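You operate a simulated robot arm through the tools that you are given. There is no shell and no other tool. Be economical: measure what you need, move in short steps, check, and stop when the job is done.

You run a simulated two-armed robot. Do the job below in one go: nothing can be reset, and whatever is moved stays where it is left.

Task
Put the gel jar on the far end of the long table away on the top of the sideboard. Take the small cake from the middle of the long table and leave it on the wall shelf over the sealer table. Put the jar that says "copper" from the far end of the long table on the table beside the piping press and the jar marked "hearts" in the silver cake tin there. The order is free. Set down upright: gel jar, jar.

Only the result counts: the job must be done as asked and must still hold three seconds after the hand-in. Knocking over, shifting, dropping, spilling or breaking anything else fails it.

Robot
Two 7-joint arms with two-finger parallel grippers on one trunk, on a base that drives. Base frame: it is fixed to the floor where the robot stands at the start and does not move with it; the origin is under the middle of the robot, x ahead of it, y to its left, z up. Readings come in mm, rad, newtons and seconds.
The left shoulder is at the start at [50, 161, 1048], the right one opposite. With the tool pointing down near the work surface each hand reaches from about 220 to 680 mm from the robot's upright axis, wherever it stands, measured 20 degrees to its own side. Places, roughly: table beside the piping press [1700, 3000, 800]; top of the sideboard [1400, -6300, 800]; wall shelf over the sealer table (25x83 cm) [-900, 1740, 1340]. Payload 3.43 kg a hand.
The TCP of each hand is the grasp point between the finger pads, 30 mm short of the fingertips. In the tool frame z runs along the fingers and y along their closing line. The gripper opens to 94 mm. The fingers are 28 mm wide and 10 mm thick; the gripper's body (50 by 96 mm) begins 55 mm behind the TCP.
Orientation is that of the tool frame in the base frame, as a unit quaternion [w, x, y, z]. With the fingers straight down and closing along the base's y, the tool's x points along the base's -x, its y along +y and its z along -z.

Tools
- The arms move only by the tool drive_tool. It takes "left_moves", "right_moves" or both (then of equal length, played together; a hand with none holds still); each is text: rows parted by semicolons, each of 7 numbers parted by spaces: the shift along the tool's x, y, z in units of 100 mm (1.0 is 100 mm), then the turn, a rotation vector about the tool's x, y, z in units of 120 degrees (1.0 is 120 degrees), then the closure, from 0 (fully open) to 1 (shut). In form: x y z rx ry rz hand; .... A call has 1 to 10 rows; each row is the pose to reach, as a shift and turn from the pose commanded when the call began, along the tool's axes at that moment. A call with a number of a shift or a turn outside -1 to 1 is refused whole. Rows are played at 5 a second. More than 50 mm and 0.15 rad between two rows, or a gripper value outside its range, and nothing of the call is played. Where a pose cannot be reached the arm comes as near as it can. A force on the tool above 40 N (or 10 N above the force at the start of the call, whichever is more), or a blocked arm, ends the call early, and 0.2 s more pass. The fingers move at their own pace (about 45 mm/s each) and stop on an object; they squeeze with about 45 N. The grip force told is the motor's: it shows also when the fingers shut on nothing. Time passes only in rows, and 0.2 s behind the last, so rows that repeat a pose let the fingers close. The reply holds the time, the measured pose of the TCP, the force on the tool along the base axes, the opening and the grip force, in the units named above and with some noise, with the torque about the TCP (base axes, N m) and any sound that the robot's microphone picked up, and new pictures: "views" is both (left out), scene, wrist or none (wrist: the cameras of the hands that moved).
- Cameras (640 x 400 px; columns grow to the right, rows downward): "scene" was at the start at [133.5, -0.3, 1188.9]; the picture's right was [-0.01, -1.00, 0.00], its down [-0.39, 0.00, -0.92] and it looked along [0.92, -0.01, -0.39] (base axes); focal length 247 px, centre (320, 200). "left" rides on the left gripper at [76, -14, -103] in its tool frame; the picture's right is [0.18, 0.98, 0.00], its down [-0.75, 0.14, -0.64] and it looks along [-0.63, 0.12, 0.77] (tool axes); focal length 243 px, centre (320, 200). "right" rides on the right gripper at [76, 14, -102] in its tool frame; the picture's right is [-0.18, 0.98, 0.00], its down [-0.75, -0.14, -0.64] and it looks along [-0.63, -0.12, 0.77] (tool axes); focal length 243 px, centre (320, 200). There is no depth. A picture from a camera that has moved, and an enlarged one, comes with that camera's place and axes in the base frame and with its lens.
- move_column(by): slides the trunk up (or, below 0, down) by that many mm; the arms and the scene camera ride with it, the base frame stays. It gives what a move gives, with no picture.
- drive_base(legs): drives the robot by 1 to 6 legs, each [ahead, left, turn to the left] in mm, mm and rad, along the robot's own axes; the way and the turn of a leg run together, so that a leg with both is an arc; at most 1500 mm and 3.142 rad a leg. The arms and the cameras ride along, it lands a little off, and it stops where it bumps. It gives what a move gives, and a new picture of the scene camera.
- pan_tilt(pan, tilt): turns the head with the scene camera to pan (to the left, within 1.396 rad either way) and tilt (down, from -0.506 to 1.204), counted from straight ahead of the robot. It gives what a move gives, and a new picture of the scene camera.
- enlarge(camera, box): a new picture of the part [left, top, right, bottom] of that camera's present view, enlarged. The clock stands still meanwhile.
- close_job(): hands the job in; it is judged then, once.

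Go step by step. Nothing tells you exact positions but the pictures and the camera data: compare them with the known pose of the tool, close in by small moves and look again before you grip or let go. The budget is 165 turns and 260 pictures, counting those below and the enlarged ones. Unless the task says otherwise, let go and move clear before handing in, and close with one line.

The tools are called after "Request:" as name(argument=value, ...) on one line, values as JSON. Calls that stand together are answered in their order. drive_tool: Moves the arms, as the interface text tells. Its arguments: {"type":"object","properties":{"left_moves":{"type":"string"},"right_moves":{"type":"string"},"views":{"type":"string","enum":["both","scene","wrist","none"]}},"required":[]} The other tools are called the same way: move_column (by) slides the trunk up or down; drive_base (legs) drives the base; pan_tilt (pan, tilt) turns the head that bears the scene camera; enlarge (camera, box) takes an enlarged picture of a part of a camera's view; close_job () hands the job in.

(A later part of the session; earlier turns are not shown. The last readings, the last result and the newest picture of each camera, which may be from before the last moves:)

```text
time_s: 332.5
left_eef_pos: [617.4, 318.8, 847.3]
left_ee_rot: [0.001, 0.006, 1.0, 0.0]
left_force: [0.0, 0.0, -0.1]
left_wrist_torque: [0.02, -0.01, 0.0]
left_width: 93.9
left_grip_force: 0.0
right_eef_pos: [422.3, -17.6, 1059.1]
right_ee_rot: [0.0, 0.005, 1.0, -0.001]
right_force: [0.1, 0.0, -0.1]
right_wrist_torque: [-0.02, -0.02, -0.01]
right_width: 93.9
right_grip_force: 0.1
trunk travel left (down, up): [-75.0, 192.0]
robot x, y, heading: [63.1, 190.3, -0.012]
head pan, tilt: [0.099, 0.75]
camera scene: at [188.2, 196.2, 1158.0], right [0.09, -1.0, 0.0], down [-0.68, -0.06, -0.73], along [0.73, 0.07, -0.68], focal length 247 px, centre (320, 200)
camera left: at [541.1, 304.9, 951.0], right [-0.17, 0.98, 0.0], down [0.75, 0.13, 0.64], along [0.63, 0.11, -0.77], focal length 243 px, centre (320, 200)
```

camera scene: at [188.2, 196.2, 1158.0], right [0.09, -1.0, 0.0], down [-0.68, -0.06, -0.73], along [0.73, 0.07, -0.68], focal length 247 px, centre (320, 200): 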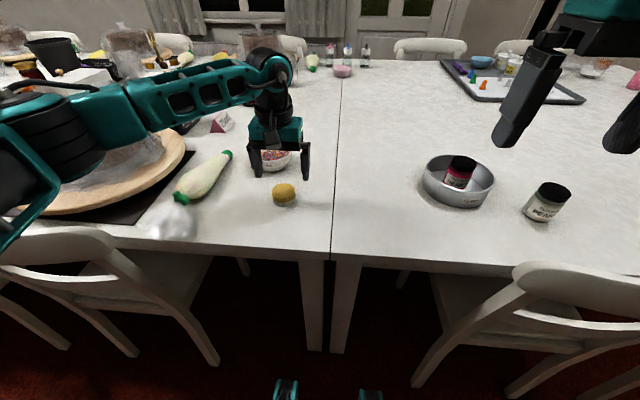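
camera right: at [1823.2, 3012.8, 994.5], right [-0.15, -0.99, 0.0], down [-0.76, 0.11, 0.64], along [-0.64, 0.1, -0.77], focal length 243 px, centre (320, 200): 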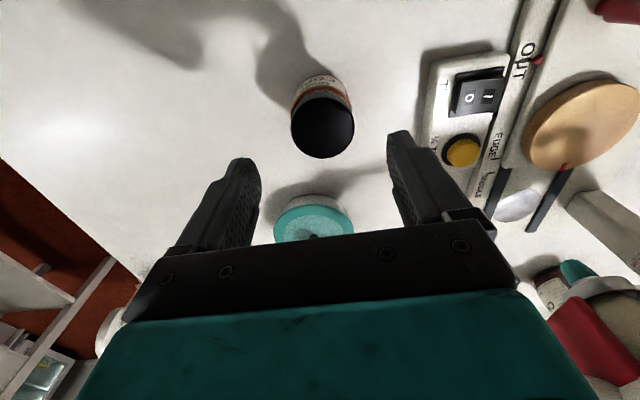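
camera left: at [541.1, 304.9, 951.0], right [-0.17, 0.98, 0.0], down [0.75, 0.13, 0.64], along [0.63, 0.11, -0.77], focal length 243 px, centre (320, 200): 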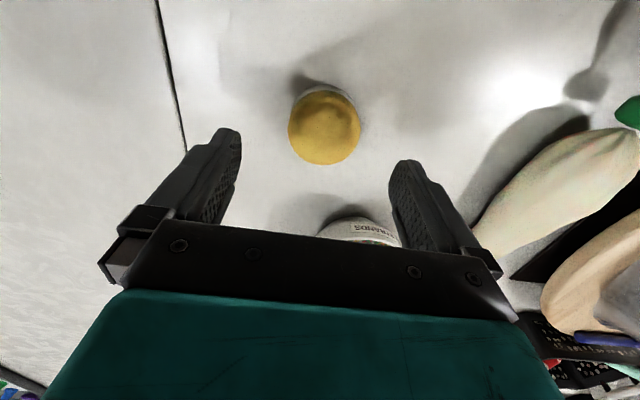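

Aligned. Descend so the tips are just above the table, and grip.

Request:
drive_tool(left_moves="0.02 0.02 0.3 0 0 0 0;0.02 0.02 0.61 0 0 0 0;0.02 0.02 0.61 0 0 0 1;0.02 0.02 0.61 0 0 0 1;0.02 0.02 0.61 0 0 0 1;0.02 0.02 0.61 0 0 0 1;0.02 0.02 0.61 0 0 0 1;0.02 0.02 0.4 0 0 0 1;0.02 0.02 0 0 0 0 1", views="both")

```text
time_s: 334.5
left_eef_pos: [614.4, 320.7, 848.7]
left_ee_rot: [0.001, 0.005, 1.0, 0.0]
left_force: [-0.9, 0.1, -0.5]
left_wrist_torque: [0.0, 0.0, 0.03]
left_width: 53.5
left_grip_force: 45.2
right_eef_pos: [423.2, -17.4, 1058.9]
right_ee_rot: [0.0, 0.006, 1.0, 0.0]
right_force: [-0.2, 0.5, -1.0]
right_wrist_torque: [-0.01, -0.01, 0.03]
right_width: 93.8
right_grip_force: 0.1
trunk travel left (down, up): [-75.0, 192.0]
robot x, y, heading: [62.6, 188.0, -0.012]
head pan, tilt: [0.099, 0.75]
camera scene: at [188.0, 196.1, 1158.0], right [0.09, -1.0, 0.0], down [-0.68, -0.06, -0.73], along [0.73, 0.07, -0.68], focal length 247 px, centre (320, 200)
camera left: at [538.9, 308.0, 951.8], right [-0.17, 0.98, 0.0], down [0.75, 0.13, 0.64], along [0.63, 0.11, -0.77], focal length 243 px, centre (320, 200)
```

scene: 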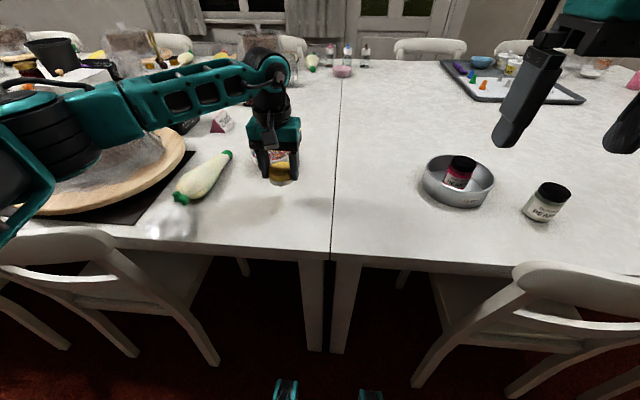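
left: 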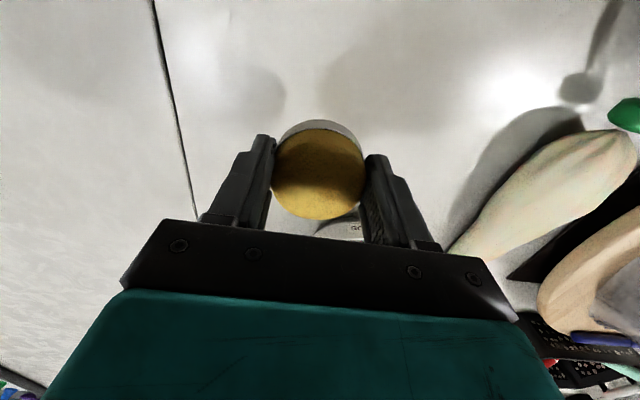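

Cake held. Tuck the arm, back out, drive north, and face the wall shelf.

Request:
drive_tool(left_moves="0.1 0.1 -0.4 0 0 0 1;0.3 0.3 -0.7 0 0 0 1;0.6 0.5 -1.0 0 0 0 1;0.9 0.7 -1.0 0 0 0 1;1.0 0.9 -1.0 0 0 0 1", views="none")

Request:
drive_tool(left_moves="0.3 0.1 -0.3 0 0 0 1;0.6 0.3 -0.7 0 0 0 1;0.6 0.3 -1.0 0 0 0 1", views="none")

Request:
drive_base(legs=[[-170, 0, 0], [0, 0, 1.58], [1370, 0, 0], [0, 0, 1.57]])

Request:
pan_tilt(pan=0.1, tilt=0.1)

```text
time_s: 335.7
left_eef_pos: [514.9, 411.4, 947.3]
left_ee_rot: [0.0, 0.005, 1.0, 0.0]
left_force: [-0.1, 0.4, 0.2]
left_wrist_torque: [-0.01, -0.01, 0.01]
left_width: 53.6
left_grip_force: 44.9
right_eef_pos: [421.8, -17.0, 1060.3]
right_ee_rot: [-0.001, 0.005, 1.0, 0.0]
right_force: [0.0, 0.2, 0.0]
right_wrist_torque: [0.0, 0.01, -0.02]
right_width: 94.0
right_grip_force: 0.1
trunk travel left (down, up): [-75.0, 192.0]
robot x, y, heading: [62.6, 187.3, -0.01]
head pan, tilt: [0.099, 0.75]
```

```text
refused: row 2 steps farther than a row can; nothing moved
```

```text
time_s: 351.2
left_eef_pos: [-519.0, 1382.3, 947.6]
left_ee_rot: [0.0, 1.0, -0.028, -0.001]
left_force: [-0.8, -0.2, -0.9]
left_wrist_torque: [0.02, -0.01, 0.02]
left_width: 53.6
left_grip_force: 44.9
right_eef_pos: [-406.3, 1806.0, 1060.1]
right_ee_rot: [0.0, 1.0, -0.028, 0.0]
right_force: [0.2, -0.6, 0.5]
right_wrist_torque: [0.0, -0.01, 0.0]
right_width: 94.1
right_grip_force: 0.1
trunk travel left (down, up): [-75.0, 192.0]
robot x, y, heading: [-56.1, 1583.9, 3.082]
head pan, tilt: [0.099, 0.75]
camera scene: at [-179.9, 1582.4, 1158.0], right [-0.04, 1.0, 0.0], down [0.68, 0.03, -0.73], along [-0.73, -0.03, -0.68], focal length 247 px, centre (320, 200)
```

scene: 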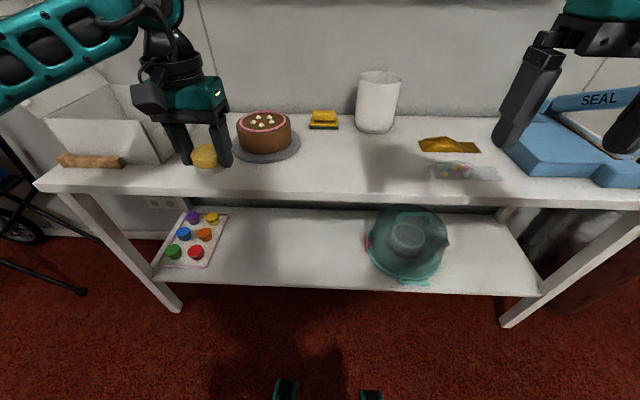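

```text
time_s: 352.3
left_eef_pos: [-519.3, 1381.8, 946.3]
left_ee_rot: [0.0, 1.0, -0.028, 0.0]
left_force: [-0.4, -0.2, 0.4]
left_wrist_torque: [-0.01, 0.02, -0.03]
left_width: 53.7
left_grip_force: 45.3
right_eef_pos: [-406.9, 1807.4, 1059.0]
right_ee_rot: [-0.001, 1.0, -0.028, 0.0]
right_force: [0.0, 0.0, 0.1]
right_wrist_torque: [0.0, 0.01, -0.01]
right_width: 93.8
right_grip_force: 0.1
trunk travel left (down, up): [-75.0, 192.0]
robot x, y, heading: [-59.5, 1581.0, 3.077]
head pan, tilt: [0.099, 0.099]
camera scene: at [-189.1, 1582.1, 1217.0], right [-0.04, 1.0, 0.0], down [0.1, 0.0, -0.99], along [-0.99, -0.04, -0.1], focal length 247 px, centre (320, 200)
```

scene: 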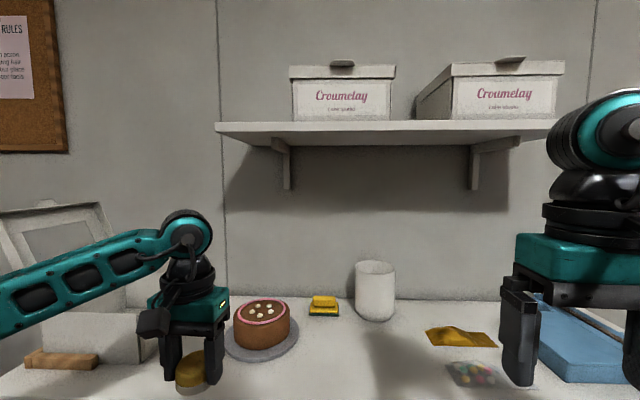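

Shelf measured: front edge x≈-780, top z≈1340, y≈1320–2140, with free space at its south end (y≈1320–1480). I raise the trunk, and retract and lift the left hand first.

Request:
drive_tool(left_moves="0.25 0 -0.35 0 0 0 1;0.5 0 -0.7 0 0 0 1;0.8 0 -1.0 0 0 0 1", views="none")

Request:
move_column(by=190)

Request:
drive_tool(left_moves="0.25 0 -0.35 0 0 0 1;0.5 0 -0.7 0 0 0 1;0.7 0 -1.0 0 0 0 1", views="none")

Request:
drive_tool(left_moves="0 0 -0.3 0 0 0 1;0 0 -0.6 0 0 0 1;0 0 -0.9 0 0 0 1", views="both")

```text
time_s: 353.1
left_eef_pos: [-437.4, 1376.7, 1048.1]
left_ee_rot: [-0.001, 1.0, -0.028, -0.001]
left_force: [-0.3, -0.5, -0.3]
left_wrist_torque: [-0.01, 0.01, -0.01]
left_width: 53.9
left_grip_force: 45.1
right_eef_pos: [-405.8, 1805.8, 1059.1]
right_ee_rot: [0.001, 1.0, -0.028, 0.0]
right_force: [0.3, 0.5, 1.2]
right_wrist_torque: [0.0, 0.01, 0.01]
right_width: 94.1
right_grip_force: 0.1
trunk travel left (down, up): [-75.0, 192.0]
robot x, y, heading: [-55.8, 1581.7, 3.086]
head pan, tilt: [0.099, 0.099]
```

```text
time_s: 355.2
left_eef_pos: [-438.3, 1377.2, 1237.0]
left_ee_rot: [0.0, 1.0, -0.028, -0.001]
left_force: [-0.2, -1.0, -0.3]
left_wrist_torque: [-0.03, 0.0, -0.01]
left_width: 53.6
left_grip_force: 44.4
right_eef_pos: [-405.4, 1805.5, 1248.8]
right_ee_rot: [0.0, 1.0, -0.028, 0.0]
right_force: [-0.1, -0.1, 0.3]
right_wrist_torque: [-0.04, -0.01, 0.0]
right_width: 93.9
right_grip_force: 0.1
trunk travel left (down, up): [-265.0, 2.0]
robot x, y, heading: [-56.6, 1585.3, 3.084]
head pan, tilt: [0.099, 0.099]
```

```text
time_s: 356.0
left_eef_pos: [-366.7, 1374.5, 1338.1]
left_ee_rot: [-0.001, 1.0, -0.028, -0.001]
left_force: [0.1, 0.4, -1.5]
left_wrist_torque: [0.03, 0.01, 0.02]
left_width: 53.8
left_grip_force: 44.7
right_eef_pos: [-405.6, 1805.6, 1249.5]
right_ee_rot: [0.0, 1.0, -0.027, -0.001]
right_force: [0.0, -0.7, -1.0]
right_wrist_torque: [0.02, 0.01, -0.02]
right_width: 94.0
right_grip_force: 0.0
trunk travel left (down, up): [-265.0, 2.0]
robot x, y, heading: [-58.0, 1584.2, 3.082]
head pan, tilt: [0.099, 0.099]
```

```text
time_s: 356.8
left_eef_pos: [-366.2, 1374.3, 1428.6]
left_ee_rot: [-0.001, 1.0, -0.027, -0.001]
left_force: [0.0, 1.0, 0.3]
left_wrist_torque: [-0.03, -0.01, -0.02]
left_width: 53.9
left_grip_force: 45.3
right_eef_pos: [-404.5, 1807.9, 1250.1]
right_ee_rot: [0.0, 1.0, -0.029, 0.0]
right_force: [-0.1, 0.5, 1.1]
right_wrist_torque: [-0.03, 0.0, 0.01]
right_width: 94.0
right_grip_force: 0.1
trunk travel left (down, up): [-265.0, 2.0]
robot x, y, heading: [-58.4, 1583.8, 3.085]
head pan, tilt: [0.099, 0.099]
camera scene: at [-188.0, 1583.1, 1407.2], right [-0.04, 1.0, 0.0], down [0.1, 0.0, -1.0], along [-0.99, -0.04, -0.1], focal length 247 px, centre (320, 200)
camera left: at [-289.0, 1383.8, 1533.2], right [0.13, -0.99, 0.0], down [-0.76, -0.1, 0.64], along [-0.64, -0.08, -0.76], focal length 243 px, centre (320, 200)
```

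scene: 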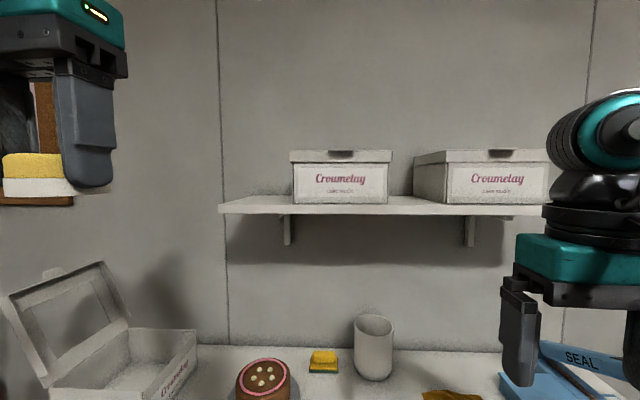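
left: 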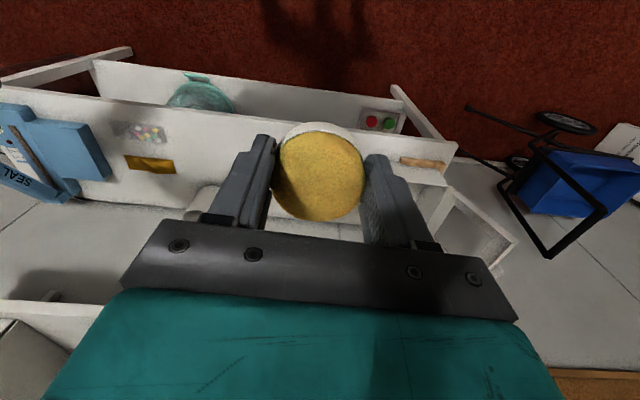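

Request:
enlarge(camera="scene", box=[200, 140, 420, 260])

```text
2.91 times, centred on (310, 200) of scene
camera zoom: at [-188.0, 1583.1, 1407.2], right [-0.04, 1.0, 0.0], down [0.1, 0.0, -1.0], along [-0.99, -0.04, -0.1], focal length 720 px, centre (349, 200)
```

zoom: 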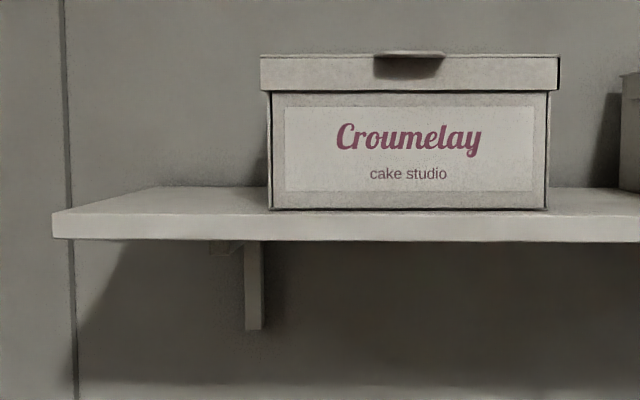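

Free end confirmed: y 1320–1483, z top ≈1338, front edge ≈-775. Turn right 0.34 rad, and close in on the shelf.

Request:
drive_base(legs=[[0, 0, -0.34], [150, 120, 0]])

Request:
pan_tilt(pan=0.4, tilt=0.9)

```text
time_s: 359.4
left_eef_pos: [-600.9, 1432.9, 1429.0]
left_ee_rot: [0.0, 0.981, -0.195, 0.0]
left_force: [-0.2, 0.0, -0.4]
left_wrist_torque: [-0.03, -0.02, -0.03]
left_width: 53.8
left_grip_force: 45.4
right_eef_pos: [-493.5, 1855.1, 1250.3]
right_ee_rot: [0.0, 0.981, -0.195, 0.0]
right_force: [0.0, 0.2, -0.1]
right_wrist_torque: [-0.02, -0.06, -0.01]
right_width: 94.0
right_grip_force: 0.0
trunk travel left (down, up): [-265.0, 2.0]
robot x, y, heading: [-238.4, 1531.1, 2.748]
head pan, tilt: [0.099, 0.099]
camera scene: at [-363.6, 1572.5, 1407.0], right [0.29, 0.96, 0.0], down [0.1, -0.03, -0.99], along [-0.95, 0.29, -0.1], focal length 247 px, centre (320, 200)
```

scene: 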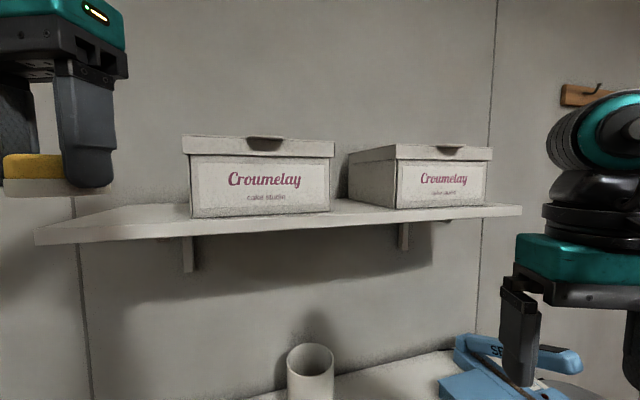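

```text
time_s: 360.5
left_eef_pos: [-599.5, 1433.3, 1429.4]
left_ee_rot: [0.0, 0.981, -0.195, -0.001]
left_force: [0.1, 0.3, -1.3]
left_wrist_torque: [-0.03, -0.01, 0.02]
left_width: 53.9
left_grip_force: 45.4
right_eef_pos: [-494.2, 1855.7, 1250.2]
right_ee_rot: [0.0, 0.981, -0.195, 0.001]
right_force: [-0.2, -0.4, 0.1]
right_wrist_torque: [-0.01, 0.02, -0.02]
right_width: 93.8
right_grip_force: 0.1
trunk travel left (down, up): [-265.0, 2.0]
robot x, y, heading: [-243.5, 1536.0, 2.751]
head pan, tilt: [0.4, 0.901]
camera scene: at [-350.2, 1545.6, 1336.2], right [-0.01, 1.0, 0.0], down [0.78, 0.01, -0.62], along [-0.62, -0.01, -0.78], focal length 247 px, centre (320, 200)
```

scene: 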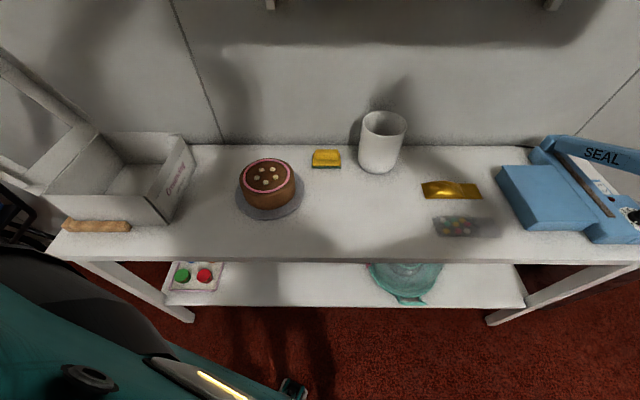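

Close in 50 mm more, then shift the hand south before reaching over the shelf.

Request:
drive_base(legs=[[50, 0, 0]])

Request:
drive_tool(left_moves="0.13 0.33 0 0 0 0 1;0.27 0.66 0 0 0 0 1", views="none")

Request:
pan_tilt(pan=0.5, tilt=0.1)

```text
time_s: 361.4
left_eef_pos: [-646.8, 1453.8, 1428.3]
left_ee_rot: [-0.001, 0.981, -0.195, -0.001]
left_force: [0.5, 0.4, -1.2]
left_wrist_torque: [-0.04, -0.05, 0.0]
left_width: 53.6
left_grip_force: 45.1
right_eef_pos: [-540.7, 1875.1, 1250.0]
right_ee_rot: [0.0, 0.981, -0.195, 0.0]
right_force: [-1.0, -0.5, -1.1]
right_wrist_torque: [0.0, -0.03, -0.01]
right_width: 94.1
right_grip_force: 0.1
trunk travel left (down, up): [-265.0, 2.0]
robot x, y, heading: [-285.6, 1549.1, 2.749]
head pan, tilt: [0.4, 0.901]
camera scene: at [-396.9, 1564.9, 1336.0], right [-0.01, 1.0, 0.0], down [0.78, 0.01, -0.62], along [-0.62, -0.01, -0.78], focal length 247 px, centre (320, 200)
```

scene: 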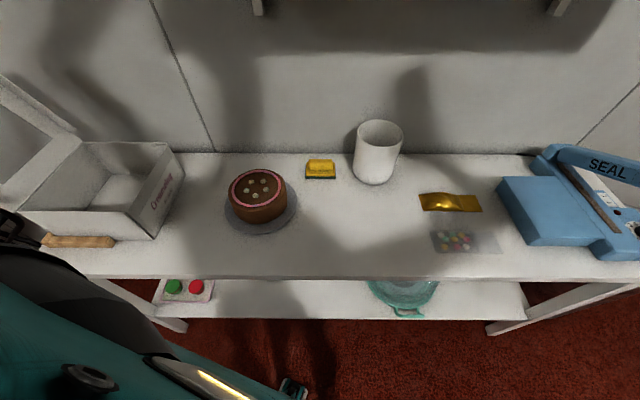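

```text
time_s: 362.0
left_eef_pos: [-657.8, 1415.4, 1398.8]
left_ee_rot: [-0.001, 0.981, -0.194, -0.001]
left_force: [0.5, 0.1, -0.4]
left_wrist_torque: [0.02, 0.03, 0.01]
left_width: 53.8
left_grip_force: 44.9
left hand out of reach, approached as far as the arm can: row 1, 2
right_eef_pos: [-538.9, 1873.1, 1249.1]
right_ee_rot: [0.0, 0.981, -0.195, 0.0]
right_force: [0.7, 0.0, 0.0]
right_wrist_torque: [-0.01, 0.0, 0.0]
right_width: 93.8
right_grip_force: 0.0
trunk travel left (down, up): [-265.0, 2.0]
robot x, y, heading: [-283.6, 1546.3, 2.751]
head pan, tilt: [0.4, 0.901]
```

```text
time_s: 363.1
left_eef_pos: [-657.5, 1416.4, 1398.0]
left_ee_rot: [-0.002, 0.981, -0.195, -0.001]
left_force: [0.4, -0.2, 0.8]
left_wrist_torque: [-0.01, -0.02, -0.01]
left_width: 53.9
left_grip_force: 44.7
right_eef_pos: [-538.9, 1875.1, 1249.3]
right_ee_rot: [0.0, 0.981, -0.195, 0.0]
right_force: [0.0, 0.2, -0.5]
right_wrist_torque: [0.02, 0.02, 0.0]
right_width: 93.9
right_grip_force: 0.2
trunk travel left (down, up): [-265.0, 2.0]
robot x, y, heading: [-282.0, 1549.5, 2.748]
head pan, tilt: [0.499, 0.099]
camera scene: at [-411.8, 1555.1, 1407.0], right [-0.11, 0.99, 0.0], down [0.1, 0.01, -0.99], along [-0.99, -0.11, -0.1], focal length 247 px, centre (320, 200)
```

scene: 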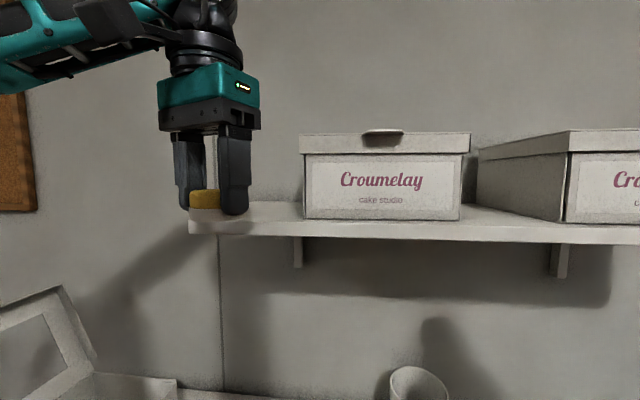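

The arm cannot extend at that height with the tool vertical. I'll set the cake down near the front of the sealer table and regrasp it with a tool tilted 60° forward, which suits the high shelf. First back off and lower.

Request:
drive_tool(left_moves="0.3 -0.1 0 0 0 0 1;0.5 -0.3 0 0 0 0 1", views="none")

Request:
drive_base(legs=[[-170, 0, 0], [0, 0, 0.39], [0, -190, 0]])

Request:
move_column(by=-190)

Request:
pan_tilt(pan=0.1, tilt=0.7)

```text
time_s: 363.8
left_eef_pos: [-599.9, 1428.5, 1394.8]
left_ee_rot: [-0.001, 0.981, -0.195, -0.001]
left_force: [-0.3, -0.8, -0.3]
left_wrist_torque: [-0.02, -0.02, 0.01]
left_width: 53.8
left_grip_force: 45.0
left hand out of reach, approached as far as the arm can: row 1, 2
right_eef_pos: [-537.9, 1874.1, 1249.9]
right_ee_rot: [0.0, 0.981, -0.194, -0.001]
right_force: [-0.6, 1.0, -0.7]
right_wrist_torque: [0.0, 0.0, 0.0]
right_width: 94.1
right_grip_force: 0.1
trunk travel left (down, up): [-265.0, 2.0]
robot x, y, heading: [-284.7, 1551.0, 2.751]
head pan, tilt: [0.499, 0.099]
```

```text
time_s: 367.5
left_eef_pos: [-376.9, 1441.6, 1395.2]
left_ee_rot: [-0.001, 1.0, -0.002, -0.001]
left_force: [1.4, 0.3, 0.0]
left_wrist_torque: [-0.03, -0.01, -0.01]
left_width: 54.1
left_grip_force: 45.1
right_eef_pos: [-488.9, 1877.9, 1250.0]
right_ee_rot: [0.0, 1.0, -0.001, 0.001]
right_force: [-0.2, -0.7, 0.3]
right_wrist_torque: [-0.06, 0.0, 0.03]
right_width: 94.0
right_grip_force: 0.1
trunk travel left (down, up): [-265.0, 2.0]
robot x, y, heading: [-131.4, 1674.1, 3.14]
head pan, tilt: [0.499, 0.099]
camera scene: at [-249.5, 1631.6, 1407.1], right [-0.48, 0.88, 0.0], down [0.09, 0.05, -1.0], along [-0.88, -0.47, -0.1], focal length 247 px, centre (320, 200)
```

scene: 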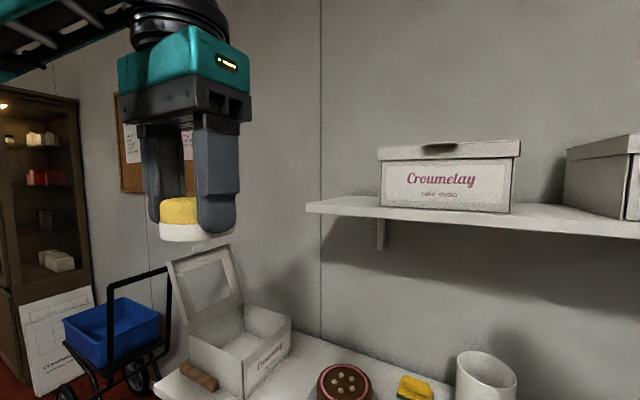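

```text
time_s: 369.6
left_eef_pos: [-376.0, 1441.7, 1204.7]
left_ee_rot: [-0.001, 1.0, -0.001, -0.001]
left_force: [0.3, 0.1, 0.1]
left_wrist_torque: [0.03, -0.01, 0.01]
left_width: 53.9
left_grip_force: 45.1
right_eef_pos: [-487.9, 1877.2, 1060.5]
right_ee_rot: [0.0, 1.0, -0.002, 0.0]
right_force: [-0.1, -0.4, -0.1]
right_wrist_torque: [-0.03, -0.03, 0.02]
right_width: 93.9
right_grip_force: 0.0
trunk travel left (down, up): [-75.0, 192.0]
robot x, y, heading: [-127.7, 1674.3, 3.137]
head pan, tilt: [0.499, 0.099]
```

```text
time_s: 370.6
left_eef_pos: [-377.1, 1442.0, 1204.4]
left_ee_rot: [-0.001, 1.0, -0.002, -0.001]
left_force: [0.4, 0.0, -0.8]
left_wrist_torque: [-0.02, 0.01, 0.01]
left_width: 53.6
left_grip_force: 44.8
right_eef_pos: [-489.0, 1877.1, 1059.0]
right_ee_rot: [0.0, 1.0, -0.002, -0.001]
right_force: [-0.1, 0.7, -0.6]
right_wrist_torque: [0.03, 0.01, 0.0]
right_width: 93.9
right_grip_force: 0.0
trunk travel left (down, up): [-75.0, 192.0]
robot x, y, heading: [-127.1, 1676.6, 3.135]
head pan, tilt: [0.099, 0.7]
camera scene: at [-253.2, 1666.5, 1162.3], right [-0.1, 1.0, 0.0], down [0.64, 0.06, -0.77], along [-0.76, -0.07, -0.64], focal length 247 px, centre (320, 200)
```

scene: 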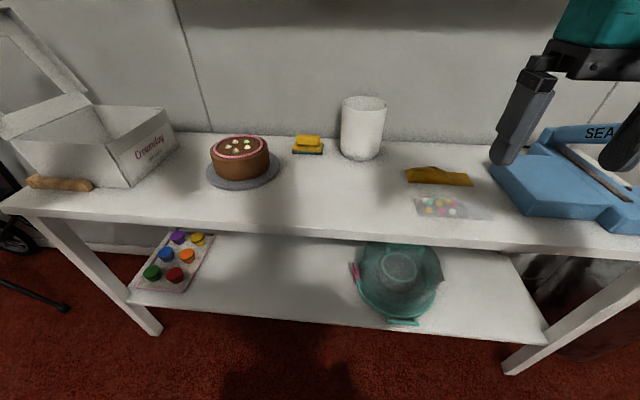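

Put-down spot: about (-705,1560) near the table front. Bring the left hand there stepwise.

Request:
drive_tool(left_moves="-0.22 -0.09 0.25 0 0 0 1;-0.44 -0.18 0.5 0 0 0 1;-0.66 -0.28 0.75 0 0 0 1;-0.88 -0.37 1.0 0 0 0 1", views="none")

Request:
drive_tool(left_moves="-0.22 -0.09 0.25 0 0 0 1;-0.44 -0.18 0.5 0 0 0 1;-0.66 -0.28 0.75 0 0 0 1;-0.88 -0.37 1.0 0 0 0 1", views="none")

Request:
drive_tool(left_moves="-0.22 -0.09 0.25 0 0 0 1;-0.44 -0.18 0.5 0 0 0 1;-0.66 -0.28 0.75 0 0 0 1;-0.88 -0.37 1.0 0 0 0 1", views="both")

```text
time_s: 371.6
left_eef_pos: [-466.9, 1480.3, 1104.4]
left_ee_rot: [-0.001, 1.0, -0.002, -0.001]
left_force: [-0.4, 0.6, 0.3]
left_wrist_torque: [0.0, 0.01, -0.02]
left_width: 53.6
left_grip_force: 44.9
right_eef_pos: [-488.6, 1878.2, 1058.5]
right_ee_rot: [0.0, 1.0, -0.002, -0.001]
right_force: [0.0, 0.3, 0.5]
right_wrist_torque: [-0.01, 0.01, 0.01]
right_width: 94.1
right_grip_force: 0.2
trunk travel left (down, up): [-75.0, 192.0]
robot x, y, heading: [-132.4, 1672.9, 3.133]
head pan, tilt: [0.099, 0.7]
```

```text
time_s: 372.6
left_eef_pos: [-555.2, 1517.1, 1008.7]
left_ee_rot: [-0.001, 1.0, -0.001, -0.002]
left_force: [-0.1, 0.3, -0.7]
left_wrist_torque: [-0.02, 0.0, 0.01]
left_width: 53.7
left_grip_force: 44.9
right_eef_pos: [-489.1, 1878.0, 1059.9]
right_ee_rot: [0.0, 1.0, -0.002, 0.0]
right_force: [0.5, -0.3, 0.0]
right_wrist_torque: [0.04, -0.01, 0.0]
right_width: 94.2
right_grip_force: 0.1
trunk travel left (down, up): [-75.0, 192.0]
robot x, y, heading: [-128.9, 1673.5, 3.141]
head pan, tilt: [0.099, 0.7]
```

```text
time_s: 373.6
left_eef_pos: [-642.6, 1554.9, 906.2]
left_ee_rot: [-0.001, 1.0, -0.002, -0.001]
left_force: [0.4, -0.3, 0.3]
left_wrist_torque: [-0.02, -0.03, 0.0]
left_width: 53.6
left_grip_force: 44.6
right_eef_pos: [-489.7, 1877.7, 1059.3]
right_ee_rot: [0.0, 1.0, -0.002, -0.001]
right_force: [0.3, -0.6, -0.2]
right_wrist_torque: [0.01, 0.0, -0.02]
right_width: 94.0
right_grip_force: 0.0
trunk travel left (down, up): [-75.0, 192.0]
robot x, y, heading: [-133.2, 1677.0, 3.137]
head pan, tilt: [0.099, 0.7]
camera scene: at [-253.3, 1666.7, 1162.2], right [-0.1, 1.0, 0.0], down [0.64, 0.06, -0.76], along [-0.76, -0.07, -0.64], focal length 247 px, centre (320, 200)
camera left: at [-565.9, 1568.6, 1010.0], right [0.18, -0.98, 0.0], down [-0.75, -0.14, 0.64], along [-0.63, -0.11, -0.77], focal length 243 px, centre (320, 200)
```

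scene: 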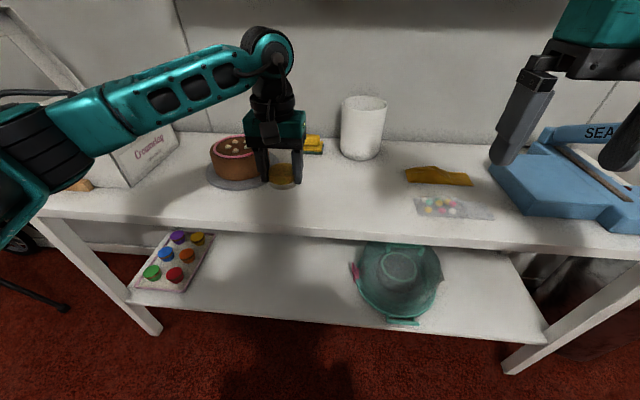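
left: 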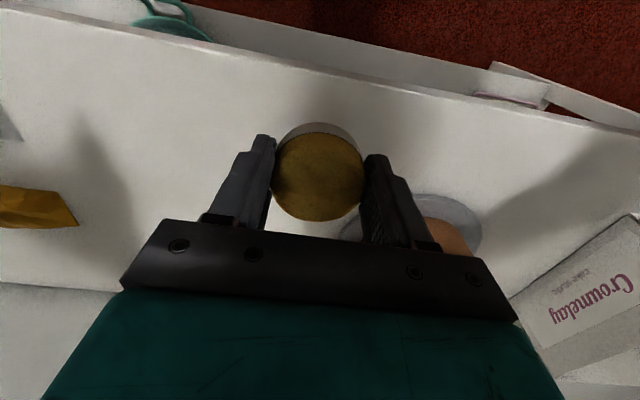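

Request:
drive_tool(left_moves="-0.3 -0.03 0.3 0 0 0 1;-0.6 -0.06 0.6 0 0 0 1;-0.6 -0.06 0.95 0 0 0 1", views="none")

Request:
drive_tool(left_moves="0 0 0.03 0 0 0 1;0 0 0.06 0 0 0 1;0 0 0.09 0 0 0 1;0 0 0.12 0 0 0 1;0 0 0.15 0 0 0 1;0 0 0.18 0 0 0 1;0 0 0.21 0 0 0 1;0 0 0.24 0 0 0 1", views="scene")

```text
time_s: 374.4
left_eef_pos: [-700.0, 1561.1, 815.9]
left_ee_rot: [-0.002, 1.0, -0.001, -0.005]
left_force: [1.9, -2.3, 15.8]
left_wrist_torque: [-0.15, -0.1, 0.02]
left_width: 53.8
left_grip_force: 45.2
right_eef_pos: [-486.9, 1877.5, 1060.1]
right_ee_rot: [-0.001, 1.0, -0.001, -0.001]
right_force: [0.1, -0.1, 0.0]
right_wrist_torque: [-0.01, 0.0, 0.0]
right_width: 94.1
right_grip_force: 0.0
trunk travel left (down, up): [-75.0, 192.0]
robot x, y, heading: [-127.9, 1672.2, 3.144]
head pan, tilt: [0.099, 0.7]
```

```text
time_s: 375.0
left_eef_pos: [-702.6, 1560.7, 814.6]
left_ee_rot: [-0.002, 1.0, -0.001, -0.007]
left_force: [2.7, -1.4, 14.8]
left_wrist_torque: [-0.16, -0.22, 0.02]
left_width: 53.7
left_grip_force: 44.4
right_eef_pos: [-487.3, 1877.9, 1058.8]
right_ee_rot: [0.0, 1.0, -0.001, 0.0]
right_force: [0.0, 0.3, 0.2]
right_wrist_torque: [0.03, -0.03, -0.02]
right_width: 94.0
right_grip_force: 0.0
trunk travel left (down, up): [-75.0, 192.0]
robot x, y, heading: [-132.5, 1675.3, 3.141]
head pan, tilt: [0.099, 0.7]
stopped in row 2 (left hand): the force on the tool passed its limit (the readings are from after the stop); the commanded pose is now the measured one
camera scene: at [-251.9, 1666.6, 1162.2], right [-0.1, 1.0, 0.0], down [0.64, 0.06, -0.77], along [-0.76, -0.07, -0.64], focal length 247 px, centre (320, 200)
```

scene: 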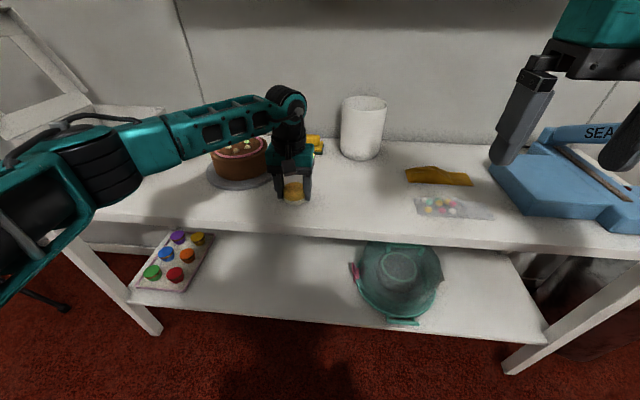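

The table top is at about z=779. Release the cake, rise, and back off a little.

Request:
drive_tool(left_moves="0 0 0 0 0 0 0;0 0 0 0 0 0 0;0 0 0 0 0 0 0;0 0 -0.3 0 0 0 0;0 0 -0.6 0 0 0 0;0.3 0 -0.9 0 0 0 0;0.7 0 -1.0 0 0 0 0", views="both")

```text
time_s: 376.6
left_eef_pos: [-629.6, 1561.2, 911.7]
left_ee_rot: [-0.002, 1.0, -0.001, -0.006]
left_force: [-0.5, -0.3, 0.9]
left_wrist_torque: [0.01, 0.0, -0.04]
left_width: 94.0
left_grip_force: 0.0
right_eef_pos: [-487.8, 1876.7, 1059.1]
right_ee_rot: [0.0, 1.0, 0.0, -0.002]
right_force: [-0.9, -0.3, 0.3]
right_wrist_torque: [0.02, 0.0, 0.01]
right_width: 93.9
right_grip_force: 0.0
trunk travel left (down, up): [-75.0, 192.0]
robot x, y, heading: [-128.7, 1675.4, 3.138]
head pan, tilt: [0.099, 0.7]
camera scene: at [-252.8, 1666.3, 1162.3], right [-0.1, 1.0, 0.0], down [0.64, 0.06, -0.77], along [-0.76, -0.07, -0.64], focal length 247 px, centre (320, 200)
camera left: at [-553.2, 1575.3, 1015.8], right [0.18, -0.98, -0.01], down [-0.75, -0.14, 0.65], along [-0.64, -0.11, -0.76], focal length 243 px, centre (320, 200)
```

scene: 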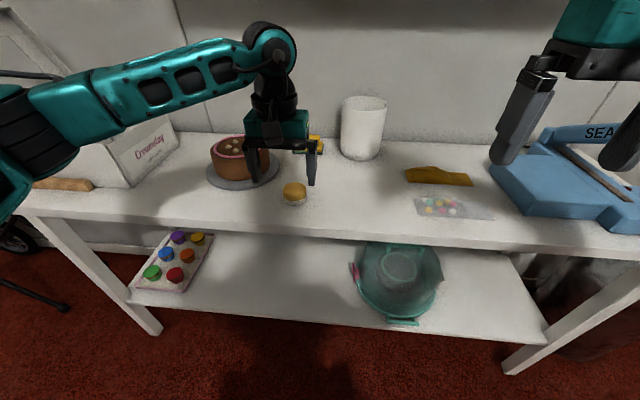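
left: 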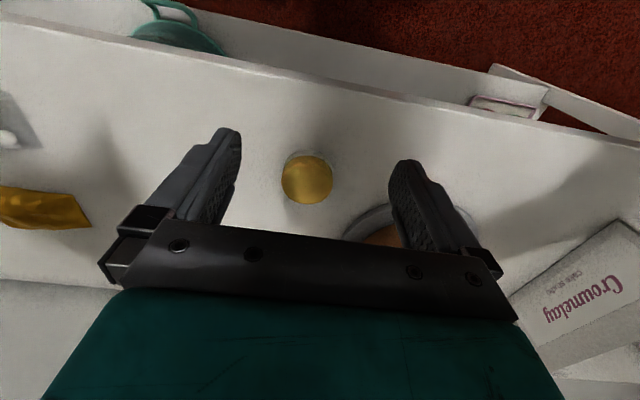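

Cake at (-704,1562). Now tilt the tool 60° forward while pulled back.

Request:
drive_tool(left_moves="0.1 0 0 0 -0.07 0 0;0.2 0 -0.1 0 -0.14 0 0;0.3 0 -0.1 0 -0.21 0 0;0.4 0 -0.1 0 -0.28 0 0;0.4 0 -0.1 0 -0.35 0 0;0.4 0 -0.1 0 -0.42 0 0;0.4 0 -0.1 0 -0.49 0 0", views="both")

```text
time_s: 378.2
left_eef_pos: [-591.7, 1559.1, 920.0]
left_ee_rot: [-0.002, 0.869, 0.0, -0.495]
left_force: [-0.2, -0.9, -0.1]
left_wrist_torque: [0.02, 0.0, -0.02]
left_width: 93.7
left_grip_force: 0.2
right_eef_pos: [-488.4, 1878.5, 1059.6]
right_ee_rot: [0.0, 1.0, -0.003, 0.0]
right_force: [-0.1, 0.1, 0.6]
right_wrist_torque: [-0.03, 0.0, -0.03]
right_width: 94.0
right_grip_force: 0.0
trunk travel left (down, up): [-75.0, 192.0]
robot x, y, heading: [-130.1, 1674.6, 3.14]
head pan, tilt: [0.099, 0.7]
camera scene: at [-253.1, 1666.4, 1162.3], right [-0.1, 1.0, 0.0], down [0.64, 0.06, -0.76], along [-0.76, -0.07, -0.64], focal length 247 px, centre (320, 200)
camera left: at [-464.4, 1574.0, 908.4], right [0.09, -0.98, -0.16], down [0.17, -0.15, 0.97], along [-0.98, -0.12, 0.15], focal length 243 px, centre (320, 200)
```

scene: 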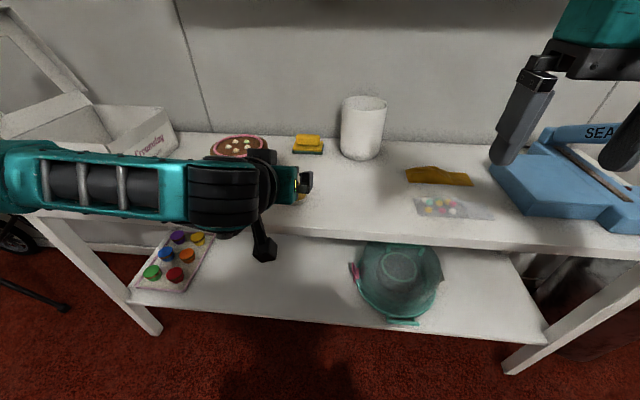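
left: 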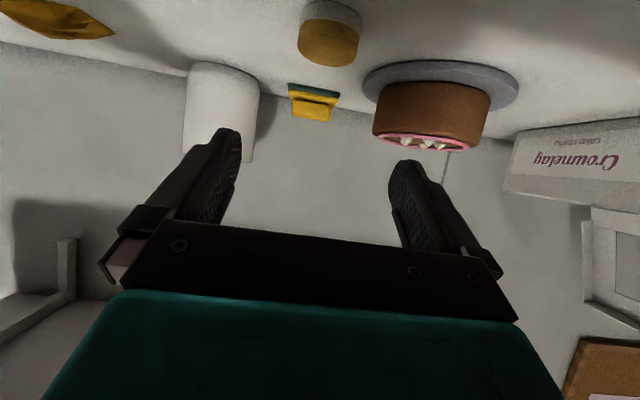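

Tilted well. Approach the cake along the tool axis.

Request:
drive_tool(left_moves="0.25 -0.03 0 0 0 0 0;0.48 -0.03 0 0 0 0 0;0.48 -0.03 0.4 0 0 0 0;0.48 -0.03 0.8 0 0 0 0;0.48 -0.03 1.0 0 0 0 0", views="both")

```text
time_s: 379.4
left_eef_pos: [-655.7, 1564.5, 828.6]
left_ee_rot: [-0.002, 0.869, 0.0, -0.494]
left_force: [-0.1, 0.5, 0.5]
left_wrist_torque: [0.01, 0.0, 0.01]
left_width: 93.9
left_grip_force: 0.1
right_eef_pos: [-488.3, 1877.7, 1059.3]
right_ee_rot: [0.0, 1.0, -0.003, 0.001]
right_force: [-0.3, 0.3, 0.5]
right_wrist_torque: [-0.01, -0.02, 0.0]
right_width: 94.0
right_grip_force: 0.0
trunk travel left (down, up): [-75.0, 192.0]
robot x, y, heading: [-126.6, 1672.6, 3.139]
head pan, tilt: [0.099, 0.7]
camera scene: at [-253.1, 1666.5, 1162.3], right [-0.1, 1.0, 0.0], down [0.64, 0.06, -0.76], along [-0.76, -0.07, -0.64], focal length 247 px, centre (320, 200)
camera left: at [-528.5, 1578.2, 816.5], right [0.09, -0.98, -0.16], down [0.17, -0.15, 0.97], along [-0.98, -0.12, 0.15], focal length 243 px, centre (320, 200)
```

scene: 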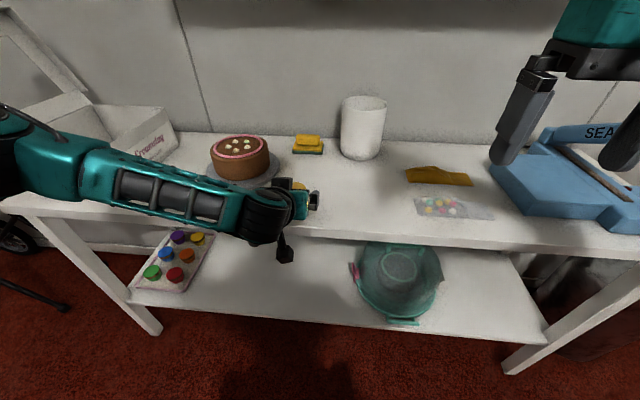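
left: 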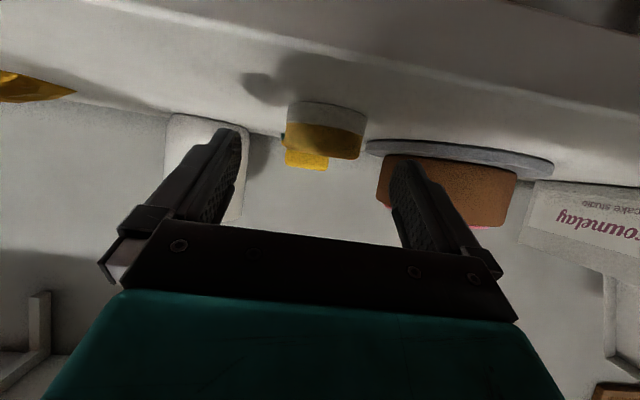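

Centred. Final advance, grip, and lift vertically.

Request:
drive_tool(left_moves="0 0 0.2 0 0 0 0;0 0 0.34 0 0 0 0;0 0 0.34 0 0 0 1;0 0 0.34 0 0 0 1;0 0 0.34 0 0 0 1;0 0 0.34 0 0 0 1;0 0 0.34 0 0 0 1;-0.2 0 0.22 0 0 0 1;-0.5 0 0.04 0 0 0 1;-0.85 0 -0.18 0 0 0 1", views="both")

```text
time_s: 381.6
left_eef_pos: [-681.2, 1564.1, 911.8]
left_ee_rot: [-0.002, 0.869, 0.0, -0.495]
left_force: [0.4, -0.1, -0.4]
left_wrist_torque: [-0.01, 0.0, 0.01]
left_width: 53.8
left_grip_force: 44.6
right_eef_pos: [-488.3, 1877.9, 1058.7]
right_ee_rot: [0.0, 1.0, -0.002, 0.0]
right_force: [-0.2, -0.2, -0.3]
right_wrist_torque: [-0.01, 0.0, 0.01]
right_width: 94.0
right_grip_force: 0.0
trunk travel left (down, up): [-75.0, 192.0]
robot x, y, heading: [-131.6, 1675.1, 3.138]
head pan, tilt: [0.099, 0.7]
camera scene: at [-253.0, 1666.5, 1162.3], right [-0.1, 1.0, 0.0], down [0.64, 0.06, -0.77], along [-0.76, -0.07, -0.64], focal length 247 px, centre (320, 200)
camera left: at [-554.6, 1578.3, 899.8], right [0.09, -0.98, -0.16], down [0.17, -0.14, 0.98], along [-0.98, -0.12, 0.15], focal length 243 px, centre (320, 200)
```

scene: 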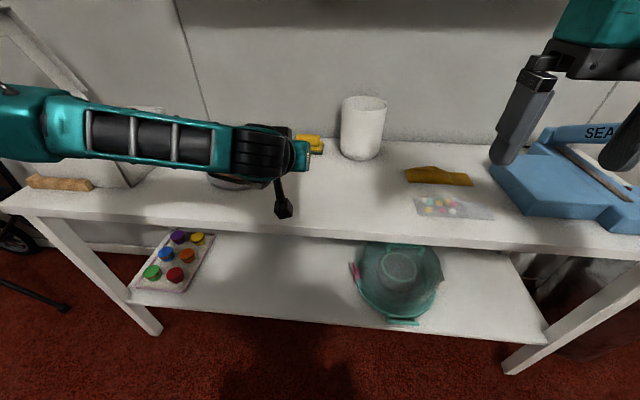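
left: 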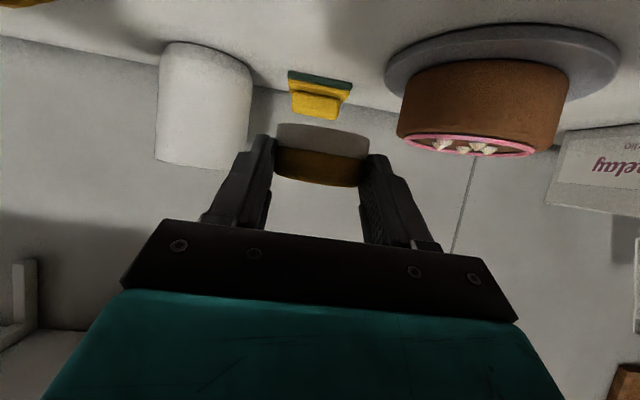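

Held level. Back off 60 mm, raise the hand and the trunk above shelf height.

Request:
drive_base(legs=[[-70, 0, 0]])

Request:
drive_tool(left_moves="-0.28 0 -0.17 0 0 0 1;-0.57 0 -0.35 0 0 0 1;-0.85 0 -0.52 0 0 0 1", views="none")

Request:
move_column(by=190)

Request:
drive_tool(left_moves="-0.28 0 -0.17 0 0 0 1;-0.57 0 -0.35 0 0 0 1;-0.85 0 -0.52 0 0 0 1", views="none")

Request:
drive_tool(left_moves="-0.28 0 -0.17 0 0 0 1;-0.57 0 -0.35 0 0 0 1;-0.85 0 -0.52 0 0 0 1", views="both")

```text
time_s: 382.6
left_eef_pos: [-611.3, 1563.6, 911.9]
left_ee_rot: [-0.002, 0.869, 0.0, -0.496]
left_force: [-0.7, 0.4, -0.7]
left_wrist_torque: [0.01, 0.02, 0.01]
left_width: 53.8
left_grip_force: 45.3
right_eef_pos: [-419.1, 1877.5, 1058.3]
right_ee_rot: [0.0, 1.0, 0.0, -0.001]
right_force: [0.0, -0.7, 0.4]
right_wrist_torque: [0.02, -0.02, 0.01]
right_width: 94.0
right_grip_force: 0.0
trunk travel left (down, up): [-75.0, 192.0]
robot x, y, heading: [-63.9, 1671.3, 3.137]
head pan, tilt: [0.099, 0.7]
camera scene: at [-183.5, 1666.2, 1162.4], right [-0.1, 1.0, 0.0], down [0.64, 0.06, -0.77], along [-0.76, -0.07, -0.64], focal length 247 px, centre (320, 200)
```

scene: 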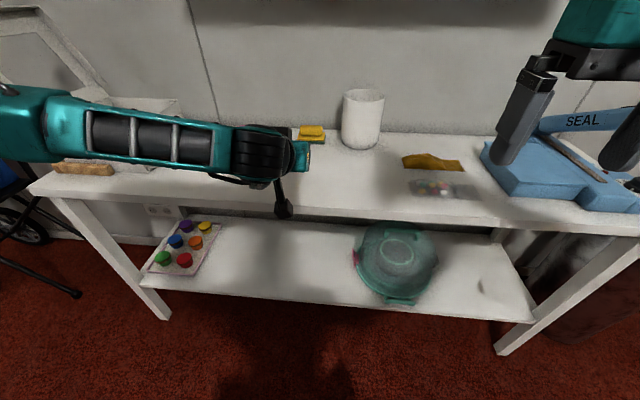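

```text
time_s: 383.4
left_eef_pos: [-612.1, 1562.4, 1012.1]
left_ee_rot: [-0.002, 0.869, 0.001, -0.495]
left_force: [-0.8, -1.1, -0.6]
left_wrist_torque: [0.02, -0.02, 0.03]
left_width: 53.7
left_grip_force: 44.9
right_eef_pos: [-418.6, 1877.4, 1059.2]
right_ee_rot: [0.0, 1.0, -0.001, -0.001]
right_force: [-0.2, -0.5, -0.6]
right_wrist_torque: [-0.03, 0.02, 0.02]
right_width: 94.2
right_grip_force: 0.0
trunk travel left (down, up): [-75.0, 192.0]
robot x, y, heading: [-63.7, 1673.4, 3.135]
head pan, tilt: [0.099, 0.7]
```

```text
time_s: 385.5
left_eef_pos: [-612.4, 1563.0, 1202.4]
left_ee_rot: [-0.002, 0.869, 0.001, -0.495]
left_force: [0.4, 0.4, 0.2]
left_wrist_torque: [-0.02, 0.01, 0.03]
left_width: 53.7
left_grip_force: 45.2
right_eef_pos: [-420.8, 1876.5, 1249.1]
right_ee_rot: [0.0, 1.0, 0.0, 0.0]
right_force: [0.1, 0.6, 0.4]
right_wrist_torque: [0.0, 0.01, 0.0]
right_width: 94.2
right_grip_force: 0.1
trunk travel left (down, up): [-265.0, 2.0]
robot x, y, heading: [-60.9, 1673.8, 3.137]
head pan, tilt: [0.099, 0.7]
```

```text
time_s: 386.3
left_eef_pos: [-608.2, 1562.2, 1302.0]
left_ee_rot: [-0.002, 0.869, 0.0, -0.495]
left_force: [0.9, 0.0, 0.1]
left_wrist_torque: [0.01, 0.01, -0.01]
left_width: 53.7
left_grip_force: 45.7
right_eef_pos: [-419.3, 1877.2, 1250.1]
right_ee_rot: [0.0, 1.0, -0.001, -0.001]
right_force: [0.4, -0.3, -0.6]
right_wrist_torque: [0.01, -0.02, 0.05]
right_width: 93.8
right_grip_force: 0.0
trunk travel left (down, up): [-265.0, 2.0]
robot x, y, heading: [-59.8, 1671.9, 3.141]
head pan, tilt: [0.099, 0.7]
```

```text
time_s: 387.1
left_eef_pos: [-607.1, 1563.9, 1402.8]
left_ee_rot: [-0.002, 0.869, 0.0, -0.495]
left_force: [0.0, 0.8, -0.6]
left_wrist_torque: [0.0, -0.04, 0.0]
left_width: 53.7
left_grip_force: 45.1
right_eef_pos: [-419.0, 1877.9, 1248.6]
right_ee_rot: [0.0, 1.0, -0.001, -0.002]
right_force: [0.3, 0.1, -0.1]
right_wrist_torque: [-0.02, -0.02, -0.01]
right_width: 94.0
right_grip_force: 0.0
trunk travel left (down, up): [-265.0, 2.0]
robot x, y, heading: [-58.4, 1676.0, 3.137]
head pan, tilt: [0.099, 0.7]
camera scene: at [-183.5, 1666.6, 1352.3], right [-0.1, 1.0, 0.0], down [0.64, 0.06, -0.77], along [-0.76, -0.07, -0.64], focal length 247 px, centre (320, 200)
camera left: at [-480.7, 1578.2, 1390.7], right [0.09, -0.98, -0.16], down [0.17, -0.14, 0.98], along [-0.98, -0.12, 0.15], focal length 243 px, centre (320, 200)
```

scene: 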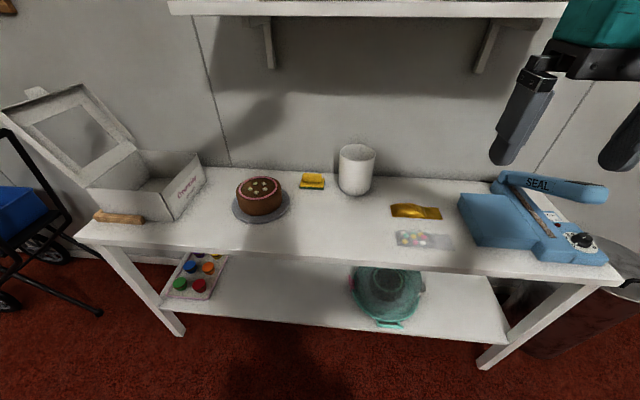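
left: 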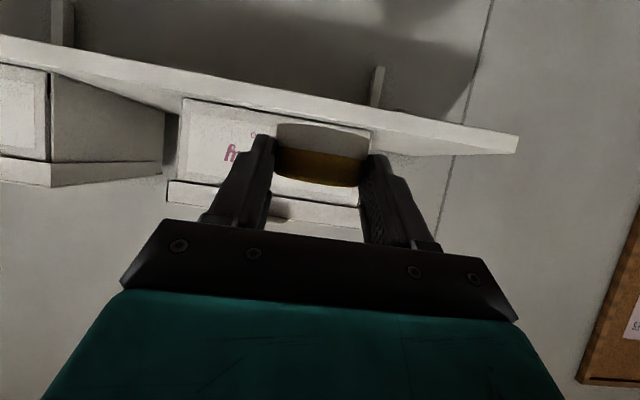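

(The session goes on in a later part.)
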